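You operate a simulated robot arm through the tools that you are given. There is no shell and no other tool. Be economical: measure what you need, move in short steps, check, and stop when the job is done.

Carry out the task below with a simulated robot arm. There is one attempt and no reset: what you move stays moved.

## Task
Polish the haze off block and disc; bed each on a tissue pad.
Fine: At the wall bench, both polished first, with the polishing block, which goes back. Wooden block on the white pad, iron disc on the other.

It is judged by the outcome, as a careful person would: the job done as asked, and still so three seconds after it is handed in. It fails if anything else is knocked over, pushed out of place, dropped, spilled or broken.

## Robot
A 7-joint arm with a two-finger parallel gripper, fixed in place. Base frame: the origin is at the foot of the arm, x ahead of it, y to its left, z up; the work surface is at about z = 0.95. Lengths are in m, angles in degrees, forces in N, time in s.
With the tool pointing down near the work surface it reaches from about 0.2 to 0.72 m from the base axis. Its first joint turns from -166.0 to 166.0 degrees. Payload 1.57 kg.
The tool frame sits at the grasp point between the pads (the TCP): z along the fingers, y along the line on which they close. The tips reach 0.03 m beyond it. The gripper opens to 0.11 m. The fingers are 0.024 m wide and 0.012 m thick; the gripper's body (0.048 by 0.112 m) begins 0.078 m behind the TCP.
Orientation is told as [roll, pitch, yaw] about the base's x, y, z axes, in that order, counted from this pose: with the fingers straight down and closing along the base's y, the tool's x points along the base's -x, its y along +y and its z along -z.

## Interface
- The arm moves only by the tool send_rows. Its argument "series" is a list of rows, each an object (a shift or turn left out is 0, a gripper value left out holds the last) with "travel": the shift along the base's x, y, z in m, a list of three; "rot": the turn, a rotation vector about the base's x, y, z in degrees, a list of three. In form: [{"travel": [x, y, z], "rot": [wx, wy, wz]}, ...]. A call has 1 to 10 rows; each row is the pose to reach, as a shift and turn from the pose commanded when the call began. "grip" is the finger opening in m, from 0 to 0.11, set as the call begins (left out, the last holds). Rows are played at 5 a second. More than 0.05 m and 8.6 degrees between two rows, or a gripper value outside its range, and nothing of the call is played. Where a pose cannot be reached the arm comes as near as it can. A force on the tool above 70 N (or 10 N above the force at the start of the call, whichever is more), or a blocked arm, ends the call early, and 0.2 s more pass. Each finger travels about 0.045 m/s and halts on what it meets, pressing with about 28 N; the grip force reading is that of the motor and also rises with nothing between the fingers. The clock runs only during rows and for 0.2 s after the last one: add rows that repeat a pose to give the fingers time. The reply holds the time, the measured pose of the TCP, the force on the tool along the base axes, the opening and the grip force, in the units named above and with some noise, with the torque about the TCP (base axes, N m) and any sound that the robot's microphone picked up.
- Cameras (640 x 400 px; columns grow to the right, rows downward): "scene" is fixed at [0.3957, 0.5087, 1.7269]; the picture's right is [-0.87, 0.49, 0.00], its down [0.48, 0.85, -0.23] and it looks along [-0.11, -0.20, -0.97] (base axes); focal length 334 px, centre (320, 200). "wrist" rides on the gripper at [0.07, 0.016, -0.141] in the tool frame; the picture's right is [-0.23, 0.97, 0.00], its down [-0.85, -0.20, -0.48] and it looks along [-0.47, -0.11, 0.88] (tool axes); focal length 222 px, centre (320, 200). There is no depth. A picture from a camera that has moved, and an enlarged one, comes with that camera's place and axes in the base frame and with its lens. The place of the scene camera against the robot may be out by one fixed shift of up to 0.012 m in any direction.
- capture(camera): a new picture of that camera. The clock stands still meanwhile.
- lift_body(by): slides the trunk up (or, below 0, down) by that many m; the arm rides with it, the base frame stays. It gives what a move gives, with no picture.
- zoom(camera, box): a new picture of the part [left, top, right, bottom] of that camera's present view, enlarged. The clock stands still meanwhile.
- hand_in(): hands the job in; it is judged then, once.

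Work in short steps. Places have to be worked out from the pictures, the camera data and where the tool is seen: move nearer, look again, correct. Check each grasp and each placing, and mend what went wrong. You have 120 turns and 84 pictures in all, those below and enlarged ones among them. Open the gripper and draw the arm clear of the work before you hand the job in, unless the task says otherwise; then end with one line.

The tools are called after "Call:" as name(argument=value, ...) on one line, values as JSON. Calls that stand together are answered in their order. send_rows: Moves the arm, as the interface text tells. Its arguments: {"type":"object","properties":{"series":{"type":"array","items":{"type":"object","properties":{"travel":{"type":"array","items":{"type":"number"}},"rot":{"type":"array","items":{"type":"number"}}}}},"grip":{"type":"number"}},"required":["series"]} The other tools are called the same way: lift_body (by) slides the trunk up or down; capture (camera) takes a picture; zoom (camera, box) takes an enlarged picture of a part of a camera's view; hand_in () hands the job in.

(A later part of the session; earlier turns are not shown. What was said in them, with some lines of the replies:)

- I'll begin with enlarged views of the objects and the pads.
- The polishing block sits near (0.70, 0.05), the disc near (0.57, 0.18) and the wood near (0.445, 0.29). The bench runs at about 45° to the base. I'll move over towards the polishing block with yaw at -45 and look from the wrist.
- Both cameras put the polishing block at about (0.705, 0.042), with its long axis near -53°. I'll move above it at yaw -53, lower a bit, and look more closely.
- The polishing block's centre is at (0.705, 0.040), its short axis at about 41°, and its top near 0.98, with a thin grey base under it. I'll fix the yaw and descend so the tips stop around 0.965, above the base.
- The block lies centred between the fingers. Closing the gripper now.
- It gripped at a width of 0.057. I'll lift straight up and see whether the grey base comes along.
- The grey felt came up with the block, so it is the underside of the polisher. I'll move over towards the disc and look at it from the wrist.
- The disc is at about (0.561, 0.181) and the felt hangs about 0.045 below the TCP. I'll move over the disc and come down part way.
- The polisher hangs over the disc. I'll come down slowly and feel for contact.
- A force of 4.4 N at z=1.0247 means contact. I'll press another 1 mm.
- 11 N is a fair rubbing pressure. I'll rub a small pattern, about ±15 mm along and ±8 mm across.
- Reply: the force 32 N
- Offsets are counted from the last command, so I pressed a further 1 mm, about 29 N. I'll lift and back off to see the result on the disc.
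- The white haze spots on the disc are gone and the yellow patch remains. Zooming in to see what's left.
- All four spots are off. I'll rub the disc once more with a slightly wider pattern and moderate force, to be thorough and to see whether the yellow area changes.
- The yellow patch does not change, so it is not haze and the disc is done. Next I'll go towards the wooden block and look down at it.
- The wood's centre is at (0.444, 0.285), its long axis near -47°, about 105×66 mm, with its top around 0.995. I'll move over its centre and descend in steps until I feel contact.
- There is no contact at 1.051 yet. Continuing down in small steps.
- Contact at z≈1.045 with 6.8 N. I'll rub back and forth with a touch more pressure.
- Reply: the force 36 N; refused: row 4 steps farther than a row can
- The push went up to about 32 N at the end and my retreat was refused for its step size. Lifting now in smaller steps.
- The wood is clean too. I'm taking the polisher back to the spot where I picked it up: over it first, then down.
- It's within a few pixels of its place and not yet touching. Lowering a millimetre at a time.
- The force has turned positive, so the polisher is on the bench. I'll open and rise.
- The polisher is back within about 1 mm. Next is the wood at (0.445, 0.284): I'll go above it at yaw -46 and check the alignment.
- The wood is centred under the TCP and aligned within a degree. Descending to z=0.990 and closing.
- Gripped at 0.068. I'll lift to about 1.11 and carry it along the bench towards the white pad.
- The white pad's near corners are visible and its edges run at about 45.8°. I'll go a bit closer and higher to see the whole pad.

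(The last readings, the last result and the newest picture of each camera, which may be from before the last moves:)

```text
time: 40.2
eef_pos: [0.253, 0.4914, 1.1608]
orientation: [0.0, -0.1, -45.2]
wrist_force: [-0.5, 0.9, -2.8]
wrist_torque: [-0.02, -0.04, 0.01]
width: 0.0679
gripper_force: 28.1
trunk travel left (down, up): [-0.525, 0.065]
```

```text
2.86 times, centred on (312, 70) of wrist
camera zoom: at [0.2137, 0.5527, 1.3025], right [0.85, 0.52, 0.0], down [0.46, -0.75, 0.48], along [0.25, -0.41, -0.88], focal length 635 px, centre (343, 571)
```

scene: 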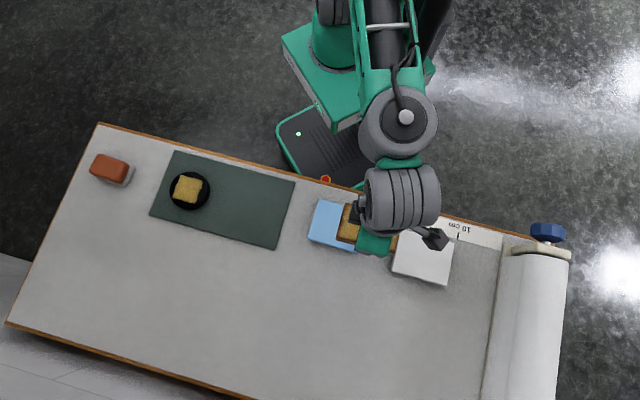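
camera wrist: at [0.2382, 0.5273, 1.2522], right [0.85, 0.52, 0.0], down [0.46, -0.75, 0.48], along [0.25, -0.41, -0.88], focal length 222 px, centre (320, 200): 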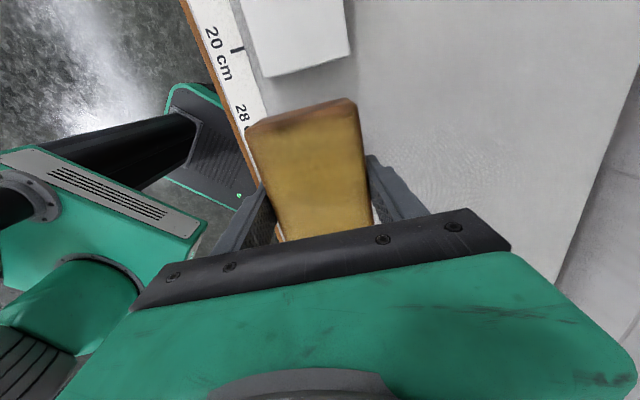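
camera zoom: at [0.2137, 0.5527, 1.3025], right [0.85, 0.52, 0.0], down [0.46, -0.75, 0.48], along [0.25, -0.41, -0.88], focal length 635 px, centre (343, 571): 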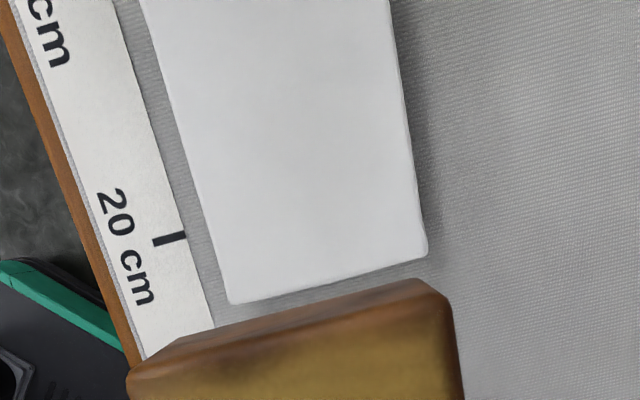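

The near edge is well located and the pad is aligned at about 45°. I'll advance further to see its far edge.

Call:
send_rows(series=[{"travel": [-0.015, 0.015, 0]}, {"travel": [-0.03, 0.03, 0]}, {"travel": [-0.03, 0.03, 0]}])

Call:
zoom(camera="wrist", box=[200, 0, 424, 140])

```text
time: 41.0
eef_pos: [0.2216, 0.5207, 1.162]
orientation: [0.0, 0.1, -45.1]
wrist_force: [0.7, -1.2, -1.6]
wrist_torque: [0.01, 0.02, 0.0]
width: 0.0676
gripper_force: 28.1
trunk travel left (down, up): [-0.525, 0.065]
```

```text
2.86 times, centred on (312, 70) of wrist
camera zoom: at [0.1832, 0.5825, 1.303], right [0.85, 0.52, 0.0], down [0.46, -0.75, 0.48], along [0.25, -0.41, -0.88], focal length 635 px, centre (343, 571)
```

zoom: 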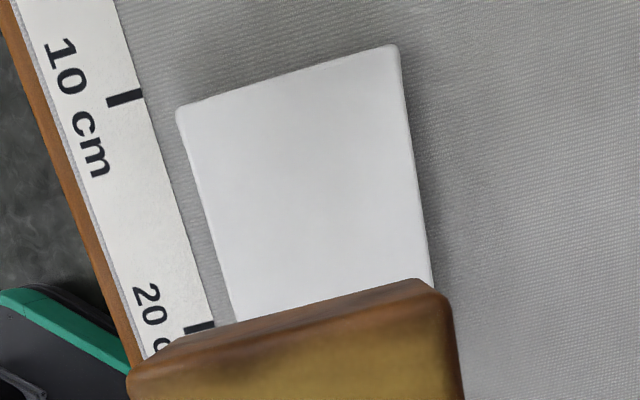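

The pad's centre works out to (0.176, 0.5725). I'll move over it, lower to about 1.025, then look.

Call:
send_rows(series=[{"travel": [-0.023, 0.026, 0]}, {"travel": [-0.0456, 0.0518, 0]}, {"travel": [-0.0456, 0.0518, -0.04]}, {"travel": [-0.0456, 0.0518, -0.08]}, {"travel": [-0.0456, 0.0518, -0.115]}, {"travel": [-0.0456, 0.0518, -0.137]}, {"travel": [-0.0456, 0.0518, -0.137]}])

Call:
capture(camera="wrist")

Call:
zoom(camera="scene", box=[300, 170, 540, 320])

```text
time: 42.6
eef_pos: [0.1752, 0.5729, 1.0236]
orientation: [-0.1, 0.0, -45.2]
wrist_force: [-0.4, -0.2, -1.7]
wrist_torque: [0.02, 0.01, 0.01]
width: 0.0677
gripper_force: 27.2
trunk travel left (down, up): [-0.525, 0.065]
```

```text
44 pictures are left
camera wrist: at [0.1366, 0.6346, 1.1651], right [0.85, 0.52, 0.0], down [0.46, -0.75, 0.48], along [0.25, -0.41, -0.88], focal length 222 px, centre (320, 200)
```

wrist: 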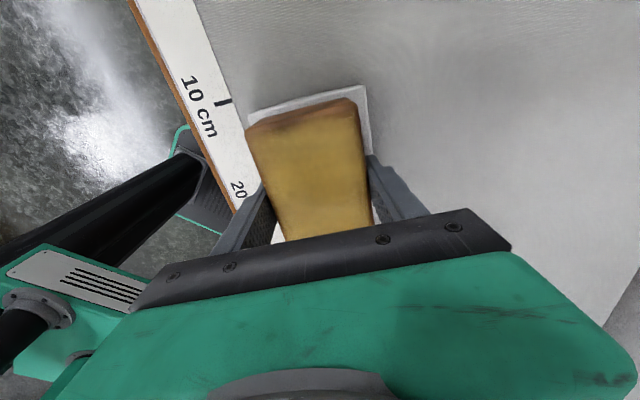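

```text
2.67 times, centred on (420, 245) of scene
camera zoom: at [0.3957, 0.5087, 1.7269], right [-0.87, 0.49, 0.0], down [0.48, 0.85, -0.23], along [-0.11, -0.2, -0.97], focal length 892 px, centre (53, 80)
```

zoom: 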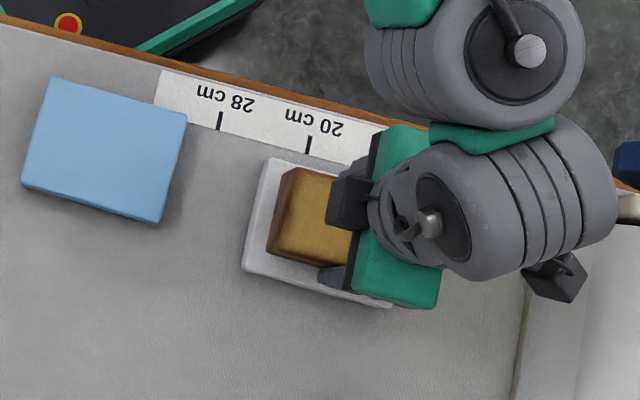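

It looks centred over the pad. Going down in small steps until contact.

Call:
send_rows(series=[{"travel": [0, 0, -0.004]}, {"travel": [0, 0, -0.008]}, {"travel": [0, 0, -0.012]}, {"travel": [0, 0, -0.012]}])

```text
time: 43.6
eef_pos: [0.1735, 0.5722, 1.0128]
orientation: [0.0, 0.1, -45.1]
wrist_force: [0.5, -0.6, -1.9]
wrist_torque: [0.02, 0.0, -0.02]
width: 0.0678
gripper_force: 27.8
trunk travel left (down, up): [-0.525, 0.065]
```

Call:
send_rows(series=[{"travel": [0, 0, -0.003]}, {"travel": [0, 0, -0.006]}, {"travel": [0, 0, -0.006]}])

```text
time: 44.4
eef_pos: [0.1746, 0.5725, 1.0086]
orientation: [0.2, 0.1, -45.2]
wrist_force: [0.1, 0.9, 11.5]
wrist_torque: [-0.41, -0.11, 0.05]
width: 0.0681
gripper_force: 28.1
trunk travel left (down, up): [-0.525, 0.065]
```

Contact at 11 N. I'll ease up 2 mm, open, and rise straight up.

Call:
send_rows(series=[{"travel": [0, 0, 0.0015]}, {"travel": [0, 0, 0.0015]}])

Call:
send_rows(series=[{"travel": [0, 0, 0]}, {"travel": [0, 0, 0]}, {"travel": [0, 0, 0]}, {"travel": [0, 0, 0]}, {"travel": [0, 0, 0]}, {"travel": [0, 0, 0.03]}, {"travel": [0, 0, 0.07]}, {"travel": [0, 0, 0.11]}, {"travel": [0.03, -0.03, 0.13]}, {"travel": [0.06, -0.06, 0.13]}], grip=0.11)

Call:
capture(camera="wrist")

Call:
zoom(camera="scene", box=[300, 170, 540, 320])

```text
time: 45.0
eef_pos: [0.1748, 0.5717, 1.0093]
orientation: [0.1, 0.1, -45.3]
wrist_force: [0.2, 4.6, 13.5]
wrist_torque: [-0.02, -0.04, 0.02]
width: 0.068
gripper_force: 28.4
trunk travel left (down, up): [-0.525, 0.065]
```

```text
time: 47.2
eef_pos: [0.2354, 0.5093, 1.14]
orientation: [0.0, 0.1, -45.2]
wrist_force: [-0.3, 0.0, -0.5]
wrist_torque: [-0.01, -0.01, 0.01]
width: 0.11
gripper_force: 0.1
trunk travel left (down, up): [-0.525, 0.065]
```

```text
42 pictures are left
camera wrist: at [0.198, 0.5703, 1.2804], right [0.85, 0.52, 0.0], down [0.46, -0.75, 0.48], along [0.25, -0.41, -0.88], focal length 222 px, centre (320, 200)
```

wrist: 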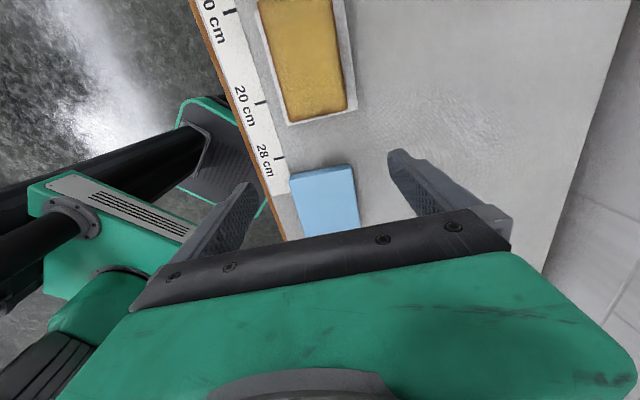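

```text
2.67 times, centred on (420, 245) of scene
camera zoom: at [0.3957, 0.5087, 1.7269], right [-0.87, 0.49, 0.0], down [0.48, 0.85, -0.23], along [-0.11, -0.2, -0.97], focal length 892 px, centre (53, 80)
```

zoom: 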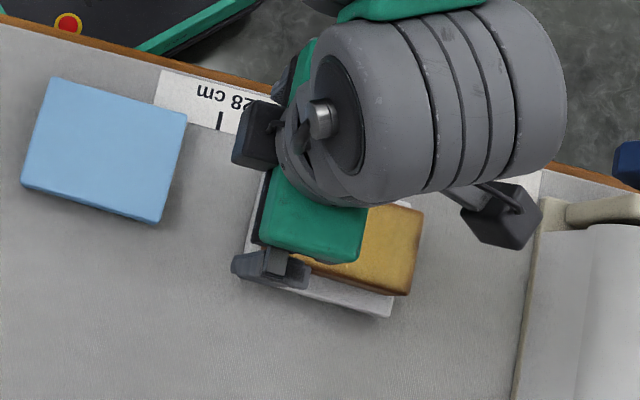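

The wood rests on the white pad. On the way back I'll stop to measure the blue pad, which is free of obstruction now.

Call:
send_rows(series=[{"travel": [0.03, -0.03, 0.01]}, {"travel": [0.06, -0.06, 0.02]}, {"travel": [0.09, -0.09, 0.02]}, {"travel": [0.12, -0.12, 0.02]}, {"travel": [0.14, -0.15, 0.02]}, {"travel": [0.14, -0.15, 0.02]}])

Call:
capture(camera="wrist")

Call:
zoom(camera="scene", box=[300, 170, 540, 320])

```text
time: 48.6
eef_pos: [0.3767, 0.3599, 1.1575]
orientation: [0.0, 0.0, -45.1]
wrist_force: [-0.1, -0.2, 0.0]
wrist_torque: [0.03, 0.0, 0.01]
width: 0.1101
gripper_force: 0.0
trunk travel left (down, up): [-0.525, 0.065]
```

```text
40 pictures are left
camera wrist: at [0.3379, 0.4205, 1.299], right [0.85, 0.52, 0.0], down [0.46, -0.75, 0.48], along [0.25, -0.41, -0.88], focal length 222 px, centre (320, 200)
```

wrist: 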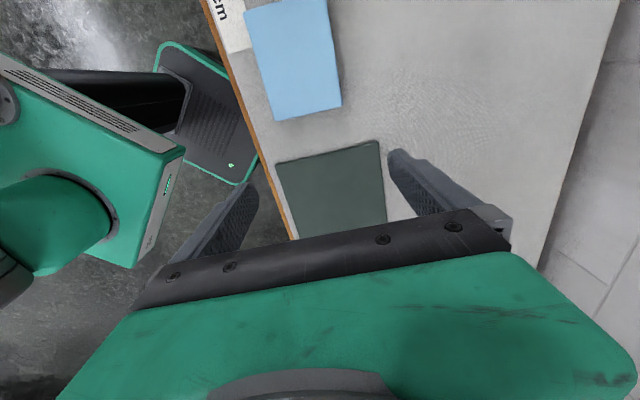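

```text
2.67 times, centred on (420, 245) of scene
camera zoom: at [0.3957, 0.5087, 1.7269], right [-0.87, 0.49, 0.0], down [0.48, 0.85, -0.23], along [-0.11, -0.2, -0.97], focal length 892 px, centre (53, 80)
```

zoom: 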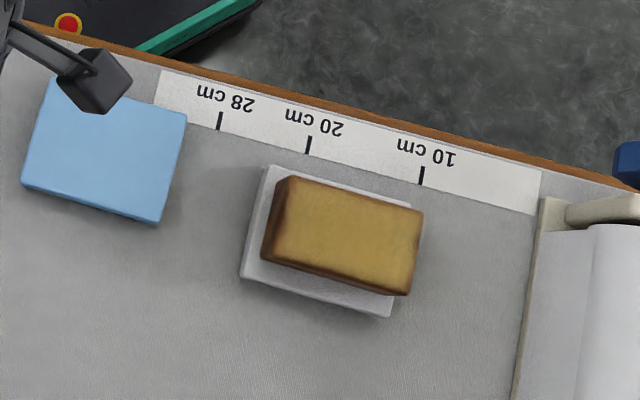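

The wood sits on the white pad; the pad moved about 6 mm as I set the wood down, so next time I'll release with less load. The blue pad's centre is about (0.304, 0.420). Moving on above the disc.

Call:
send_rows(series=[{"travel": [0.03, -0.03, 0]}, {"travel": [0.06, -0.06, 0]}, {"travel": [0.09, -0.09, 0]}, {"travel": [0.12, -0.12, 0]}, {"travel": [0.15, -0.15, 0]}, {"travel": [0.184, -0.179, 0]}, {"travel": [0.184, -0.179, -0.045]}, {"travel": [0.184, -0.179, -0.09]}, {"travel": [0.184, -0.179, -0.09]}])

Call:
zoom(camera="wrist", box=[180, 60, 460, 235])

```text
time: 50.6
eef_pos: [0.5595, 0.1789, 1.0691]
orientation: [0.0, 0.0, -45.2]
wrist_force: [-0.4, 0.1, -0.4]
wrist_torque: [0.0, 0.02, -0.01]
width: 0.1097
gripper_force: 0.1
trunk travel left (down, up): [-0.525, 0.065]
```

```text
2.29 times, centred on (320, 148) of wrist
camera zoom: at [0.5216, 0.2418, 1.2093], right [0.85, 0.52, 0.0], down [0.46, -0.75, 0.48], along [0.25, -0.41, -0.88], focal length 508 px, centre (320, 320)
```

zoom: 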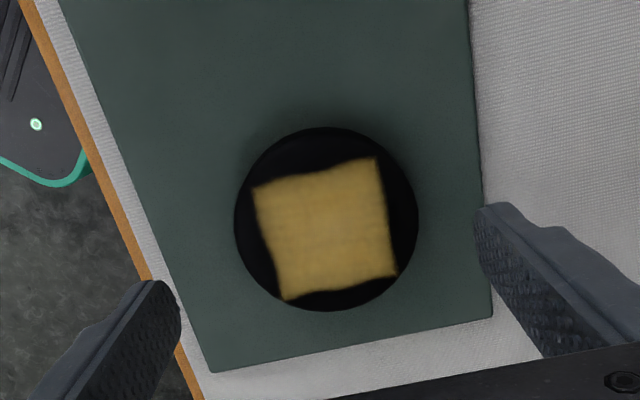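

The disc's centre is at (0.562, 0.181), diameter about 84 mm. I'll shift 2 to 3 mm to it, descend, and close.

Call:
send_rows(series=[{"travel": [0.0025, 0.002, -0.02]}, {"travel": [0.0025, 0.002, -0.05]}, {"travel": [0.0025, 0.002, -0.07]}, {"travel": [0.0025, 0.002, -0.081]}, {"travel": [0.0025, 0.002, -0.081]}])

Call:
send_rows(series=[{"travel": [0, 0, 0]}, {"travel": [0, 0, 0]}, {"travel": [0, 0, 0]}, {"travel": [0, 0, 0]}], grip=0.06)

Call:
zoom(camera="wrist", box=[180, 60, 460, 235])

```text
time: 51.8
eef_pos: [0.5632, 0.1829, 0.9866]
orientation: [0.1, 0.1, -45.2]
wrist_force: [0.7, -0.1, 7.7]
wrist_torque: [-0.28, 0.32, 0.02]
width: 0.1101
gripper_force: 0.0
trunk travel left (down, up): [-0.525, 0.065]
```

```text
time: 52.8
eef_pos: [0.5605, 0.1822, 0.9872]
orientation: [0.0, 0.1, -45.2]
wrist_force: [-3.6, -8.8, 10.1]
wrist_torque: [-0.59, 0.55, -0.09]
width: 0.0878
gripper_force: 28.2
trunk travel left (down, up): [-0.525, 0.065]
```

```text
2.29 times, centred on (320, 148) of wrist
camera zoom: at [0.5231, 0.2432, 1.1281], right [0.85, 0.52, 0.0], down [0.46, -0.75, 0.48], along [0.25, -0.41, -0.88], focal length 508 px, centre (320, 320)
```

zoom: 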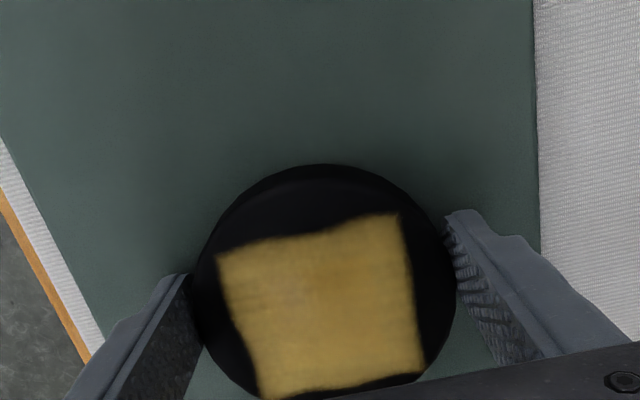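

Gripped at 0.0878, with the fingertips touching the mat lightly. I'll lift gently and check the mat and the disc.

Call:
send_rows(series=[{"travel": [0, 0, 0.004]}, {"travel": [0, 0, 0.012]}, {"travel": [0, 0, 0.025]}, {"travel": [0, 0, 0.04]}, {"travel": [0, 0, 0.04]}])

Call:
capture(camera="wrist")

Call:
capture(camera="scene")

```text
time: 54.0
eef_pos: [0.5629, 0.1842, 1.0255]
orientation: [-0.1, 0.0, -45.2]
wrist_force: [-0.3, 0.2, -8.9]
wrist_torque: [0.04, 0.03, 0.01]
width: 0.0877
gripper_force: 27.9
trunk travel left (down, up): [-0.525, 0.065]
```

```text
36 pictures are left
camera wrist: at [0.5239, 0.2452, 1.1674], right [0.85, 0.52, 0.0], down [0.46, -0.75, 0.48], along [0.25, -0.41, -0.88], focal length 222 px, centre (320, 200)
```

wrist: 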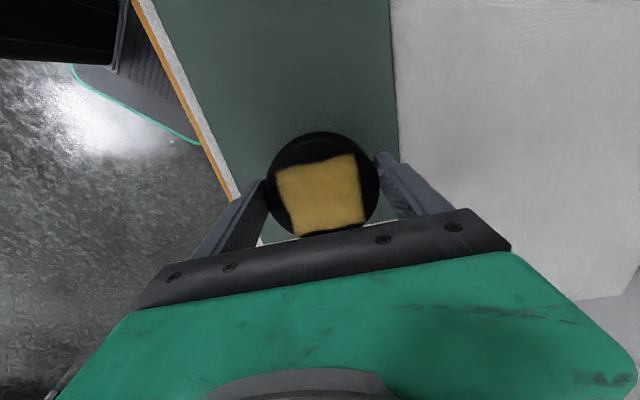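

```text
35 pictures are left
```

scene: 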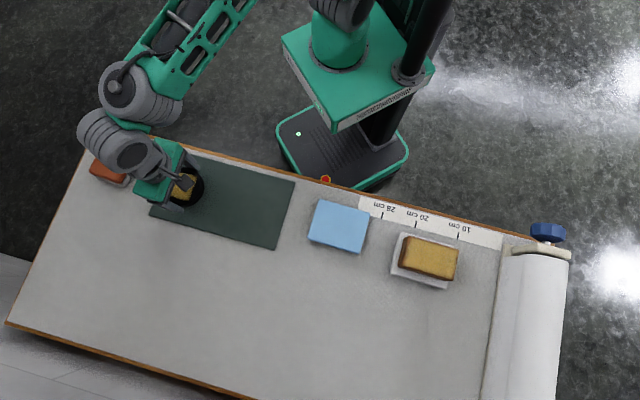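

The disc is held level and the mat hasn't moved. The fingertips are flush with the disc's underside, though, so I'll set it back and regrip about 7 mm higher, so they don't drag on the tissue pad.

Call:
send_rows(series=[{"travel": [0, 0, -0.015]}, {"travel": [0, 0, -0.028]}, {"travel": [0, 0, -0.034]}, {"travel": [0, 0, -0.037]}, {"travel": [0, 0, -0.037]}])

```text
time: 55.2
eef_pos: [0.5618, 0.1855, 0.9898]
orientation: [-0.1, 0.0, -45.2]
wrist_force: [0.8, -0.4, -8.3]
wrist_torque: [0.05, 0.03, 0.04]
width: 0.0876
gripper_force: 28.2
trunk travel left (down, up): [-0.525, 0.065]
```

Call:
send_rows(series=[{"travel": [0, 0, -0.0008]}, {"travel": [0, 0, -0.0016]}, {"travel": [0, 0, -0.0016]}])

```text
time: 56.0
eef_pos: [0.5622, 0.1842, 0.9885]
orientation: [-0.1, -0.1, -45.2]
wrist_force: [0.6, -0.1, -9.5]
wrist_torque: [0.04, 0.04, -0.02]
width: 0.0876
gripper_force: 28.5
trunk travel left (down, up): [-0.525, 0.065]
```

Call:
send_rows(series=[{"travel": [0, 0, -0.0008]}, {"travel": [0, 0, -0.0014]}, {"travel": [0, 0, -0.0014]}])

```text
time: 56.8
eef_pos: [0.5636, 0.1848, 0.9875]
orientation: [0.1, 0.1, -45.2]
wrist_force: [1.1, 0.0, -8.4]
wrist_torque: [0.03, 0.01, 0.06]
width: 0.0878
gripper_force: 27.9
trunk travel left (down, up): [-0.525, 0.065]
```

Call:
send_rows(series=[{"travel": [0, 0, -0.001]}, {"travel": [0, 0, -0.001]}])

```text
time: 57.4
eef_pos: [0.5616, 0.1858, 0.988]
orientation: [0.1, 0.0, -45.3]
wrist_force: [0.9, 0.7, -0.3]
wrist_torque: [-0.02, 0.29, 0.02]
width: 0.0878
gripper_force: 28.6
trunk travel left (down, up): [-0.525, 0.065]
```

The weight is on the mat now. I'll open a little, rise 7 mm, and close again.

Call:
send_rows(series=[{"travel": [0, 0, 0.0005]}, {"travel": [0, 0, 0.001]}, {"travel": [0, 0, 0.003]}, {"travel": [0, 0, 0.008]}, {"travel": [0, 0, 0.008]}], grip=0.1)

Call:
zoom(camera="wrist", box=[180, 60, 460, 235])

```text
time: 58.6
eef_pos: [0.5617, 0.1855, 0.9947]
orientation: [0.0, 0.0, -45.3]
wrist_force: [0.0, 0.5, 0.3]
wrist_torque: [0.01, 0.0, 0.0]
width: 0.1002
gripper_force: 0.1
trunk travel left (down, up): [-0.525, 0.065]
```

```text
2.29 times, centred on (320, 148) of wrist
camera zoom: at [0.5233, 0.2465, 1.1355], right [0.85, 0.52, 0.0], down [0.46, -0.75, 0.48], along [0.25, -0.41, -0.88], focal length 508 px, centre (320, 320)
```

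zoom: 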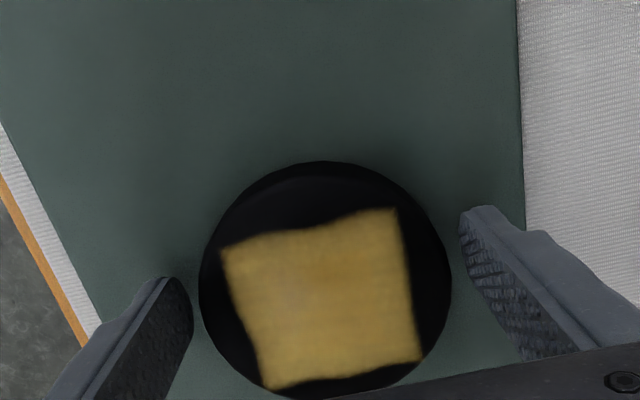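

The disc is centred between the fingers. Closing and lifting.

Call:
send_rows(series=[{"travel": [0, 0, 0]}, {"travel": [0, 0, 0]}, {"travel": [0, 0, 0]}, {"travel": [0, 0, 0]}, {"travel": [0, 0, 0.005]}, {"travel": [0, 0, 0.02]}, {"travel": [0, 0, 0.045]}, {"travel": [0, 0, 0.07]}, {"travel": [0, 0, 0.09]}, {"travel": [0, 0, 0.09]}], grip=0.06)

Call:
capture(camera="wrist")

```text
time: 60.8
eef_pos: [0.5633, 0.1843, 1.0834]
orientation: [0.0, 0.1, -45.2]
wrist_force: [0.5, -0.3, -8.9]
wrist_torque: [0.04, 0.03, 0.02]
width: 0.0872
gripper_force: 27.5
trunk travel left (down, up): [-0.525, 0.065]
```

```text
33 pictures are left
camera wrist: at [0.5247, 0.2454, 1.225], right [0.85, 0.52, 0.0], down [0.46, -0.75, 0.48], along [0.25, -0.41, -0.88], focal length 222 px, centre (320, 200)
```

wrist: 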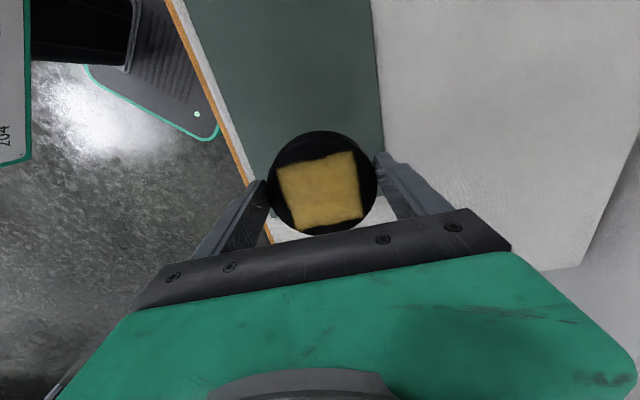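

The disc is firmly held. Carrying it at z≈1.13 to just short of the blue pad to look.

Call:
send_rows(series=[{"travel": [-0.01, 0.01, 0.02]}, {"travel": [-0.035, 0.03, 0.045]}, {"travel": [-0.065, 0.056, 0.045]}, {"travel": [-0.095, 0.082, 0.045]}, {"travel": [-0.125, 0.108, 0.045]}, {"travel": [-0.155, 0.134, 0.045]}, {"travel": [-0.18, 0.155, 0.045]}, {"travel": [-0.187, 0.1605, 0.045]}, {"travel": [-0.187, 0.1605, 0.045]}])

Call:
zoom(camera="wrist", box=[200, 0, 424, 140])

```text
time: 62.8
eef_pos: [0.3746, 0.3437, 1.1276]
orientation: [0.0, 0.0, -45.2]
wrist_force: [0.0, -0.6, -8.8]
wrist_torque: [0.11, 0.07, 0.02]
width: 0.0873
gripper_force: 28.0
trunk travel left (down, up): [-0.525, 0.065]
```

```text
2.86 times, centred on (312, 70) of wrist
camera zoom: at [0.3358, 0.4064, 1.2691], right [0.85, 0.52, 0.0], down [0.46, -0.75, 0.48], along [0.25, -0.41, -0.88], focal length 635 px, centre (343, 571)
```

zoom: 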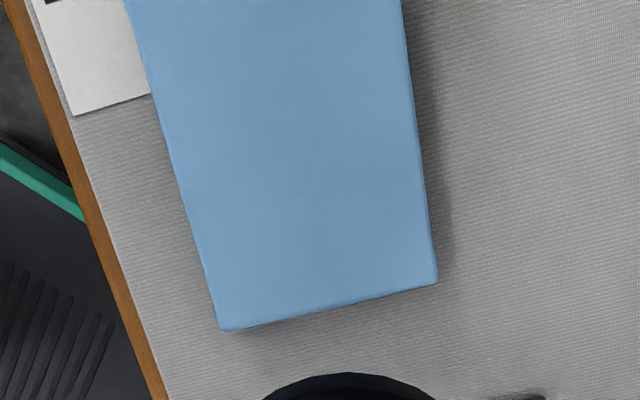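

The blue pad's centre is at (0.303, 0.4195). Moving over it and down to about 1.03.

Call:
send_rows(series=[{"travel": [-0.024, 0.025, 0]}, {"travel": [-0.048, 0.05, 0]}, {"travel": [-0.0715, 0.0757, 0]}, {"travel": [-0.0715, 0.0757, -0.03]}, {"travel": [-0.0715, 0.0757, -0.06]}, {"travel": [-0.0715, 0.0757, -0.085]}, {"travel": [-0.0715, 0.0757, -0.1]}, {"travel": [-0.0715, 0.0757, -0.1]}])

Call:
capture(camera="wrist")

Call:
zoom(camera="scene", box=[240, 170, 480, 320])

```text
time: 64.6
eef_pos: [0.3034, 0.4209, 1.0296]
orientation: [0.0, 0.1, -45.2]
wrist_force: [-0.3, 0.4, -9.0]
wrist_torque: [0.07, 0.03, 0.0]
width: 0.0872
gripper_force: 27.8
trunk travel left (down, up): [-0.525, 0.065]
```

```text
31 pictures are left
camera wrist: at [0.2652, 0.4831, 1.1705], right [0.85, 0.52, 0.0], down [0.46, -0.75, 0.48], along [0.25, -0.41, -0.88], focal length 222 px, centre (320, 200)
```

wrist: 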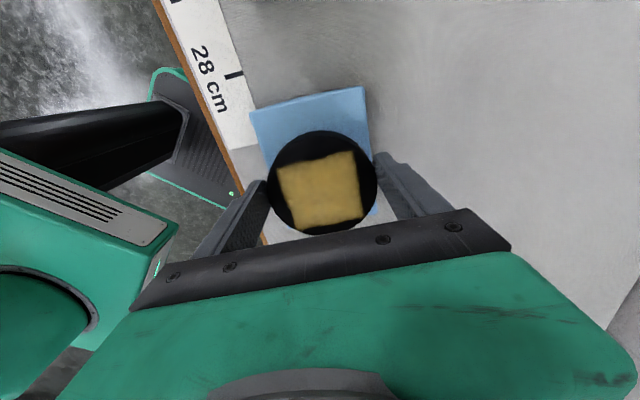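

```text
2.67 times, centred on (360, 245) of scene
camera zoom: at [0.3957, 0.5087, 1.7269], right [-0.87, 0.49, 0.0], down [0.48, 0.85, -0.23], along [-0.11, -0.2, -0.97], focal length 892 px, centre (213, 80)
```

zoom: 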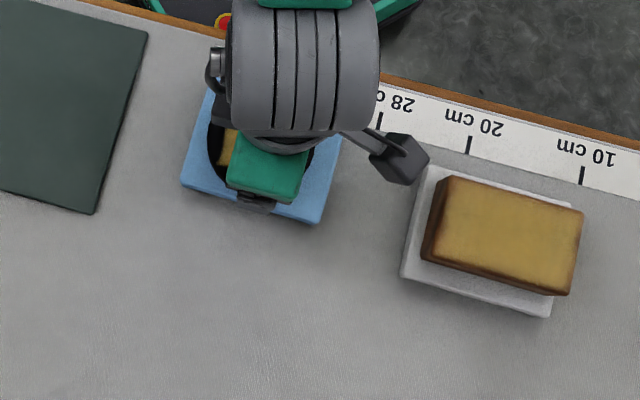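

The disc is over the pad. Lowering gently and watching for the weight to come off.

Call:
send_rows(series=[{"travel": [0, 0, -0.005]}, {"travel": [0, 0, -0.01]}, {"travel": [0, 0, -0.014]}, {"travel": [0, 0, -0.014]}])

```text
time: 65.6
eef_pos: [0.3031, 0.4215, 1.0152]
orientation: [-0.1, 0.1, -45.2]
wrist_force: [-0.5, 1.2, -8.7]
wrist_torque: [0.07, 0.07, -0.02]
width: 0.0871
gripper_force: 27.9
trunk travel left (down, up): [-0.525, 0.065]
```

Call:
send_rows(series=[{"travel": [0, 0, -0.0015]}, {"travel": [0, 0, -0.003]}, {"travel": [0, 0, -0.003]}])

```text
time: 66.4
eef_pos: [0.3037, 0.4214, 1.014]
orientation: [0.1, 0.0, -45.1]
wrist_force: [0.8, 0.0, 1.9]
wrist_torque: [-0.07, 0.05, -0.02]
width: 0.0873
gripper_force: 28.0
trunk travel left (down, up): [-0.525, 0.065]
```

The weight is on the pad and the load is light. Opening, then rising straight up and moving clear.

Call:
send_rows(series=[{"travel": [0, 0, 0.0003]}, {"travel": [0, 0, 0.0003]}, {"travel": [0, 0, 0.0003]}, {"travel": [0, 0, 0.0003]}, {"travel": [0, 0, 0.02]}, {"travel": [0, 0, 0.06]}, {"travel": [0, 0, 0.1]}, {"travel": [0.03, -0.03, 0.12]}, {"travel": [0.06, -0.06, 0.13]}, {"travel": [0.09, -0.09, 0.13]}], grip=0.11)

Call:
send_rows(series=[{"travel": [0.02, -0.03, 0]}, {"travel": [0.04, -0.06, 0]}, {"travel": [0.06, -0.09, 0]}, {"travel": [0.06, -0.09, 0]}])

Call:
capture(camera="scene")

Call:
zoom(camera="scene", box=[280, 170, 520, 320])

```text
time: 68.6
eef_pos: [0.3948, 0.3306, 1.1419]
orientation: [0.1, 0.0, -45.2]
wrist_force: [0.1, -0.1, -0.7]
wrist_torque: [-0.02, 0.02, 0.02]
width: 0.1099
gripper_force: 0.0
trunk travel left (down, up): [-0.525, 0.065]
```

```text
time: 69.6
eef_pos: [0.4549, 0.2418, 1.1412]
orientation: [-0.1, 0.0, -45.3]
wrist_force: [-0.5, -0.8, 0.3]
wrist_torque: [0.01, -0.02, -0.04]
width: 0.1099
gripper_force: 0.2
trunk travel left (down, up): [-0.525, 0.065]
```

```text
29 pictures are left
```

scene: 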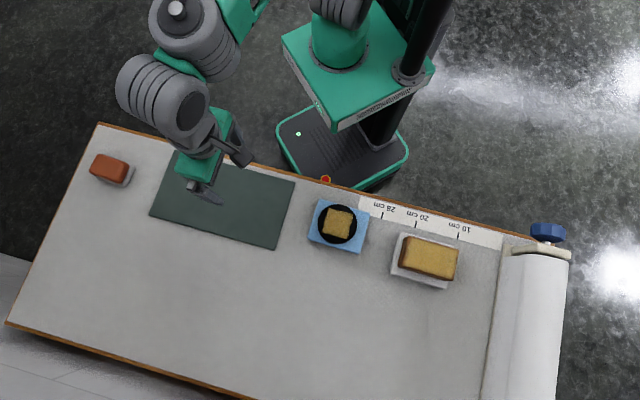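

```text
2.67 times, centred on (400, 245) of scene
camera zoom: at [0.3957, 0.5087, 1.7269], right [-0.87, 0.49, 0.0], down [0.48, 0.85, -0.23], along [-0.11, -0.2, -0.97], focal length 892 px, centre (107, 80)
```

zoom: 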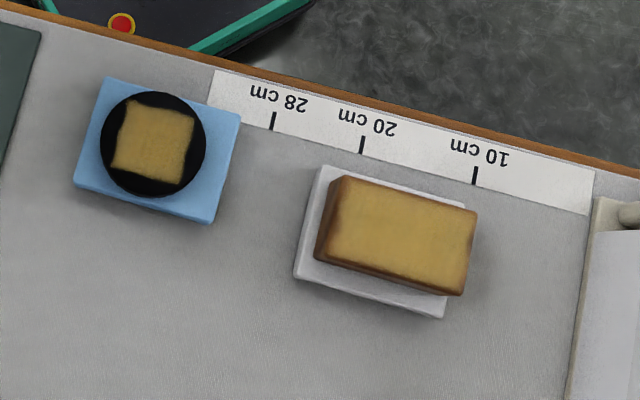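

Both pieces are polished and centred on their pads, the polisher is back in place, and the arm is open and clear. Handing in.

Call:
hand_in()

```text
The job is handed in.
```

The block and disc are both polished and on their pads, the wooden block on the white one and the iron disc on the blue one. The polishing block is back within about 1 mm of where it was. The white pad shifted about 7 mm when I set the wooden block down, and I left it there.
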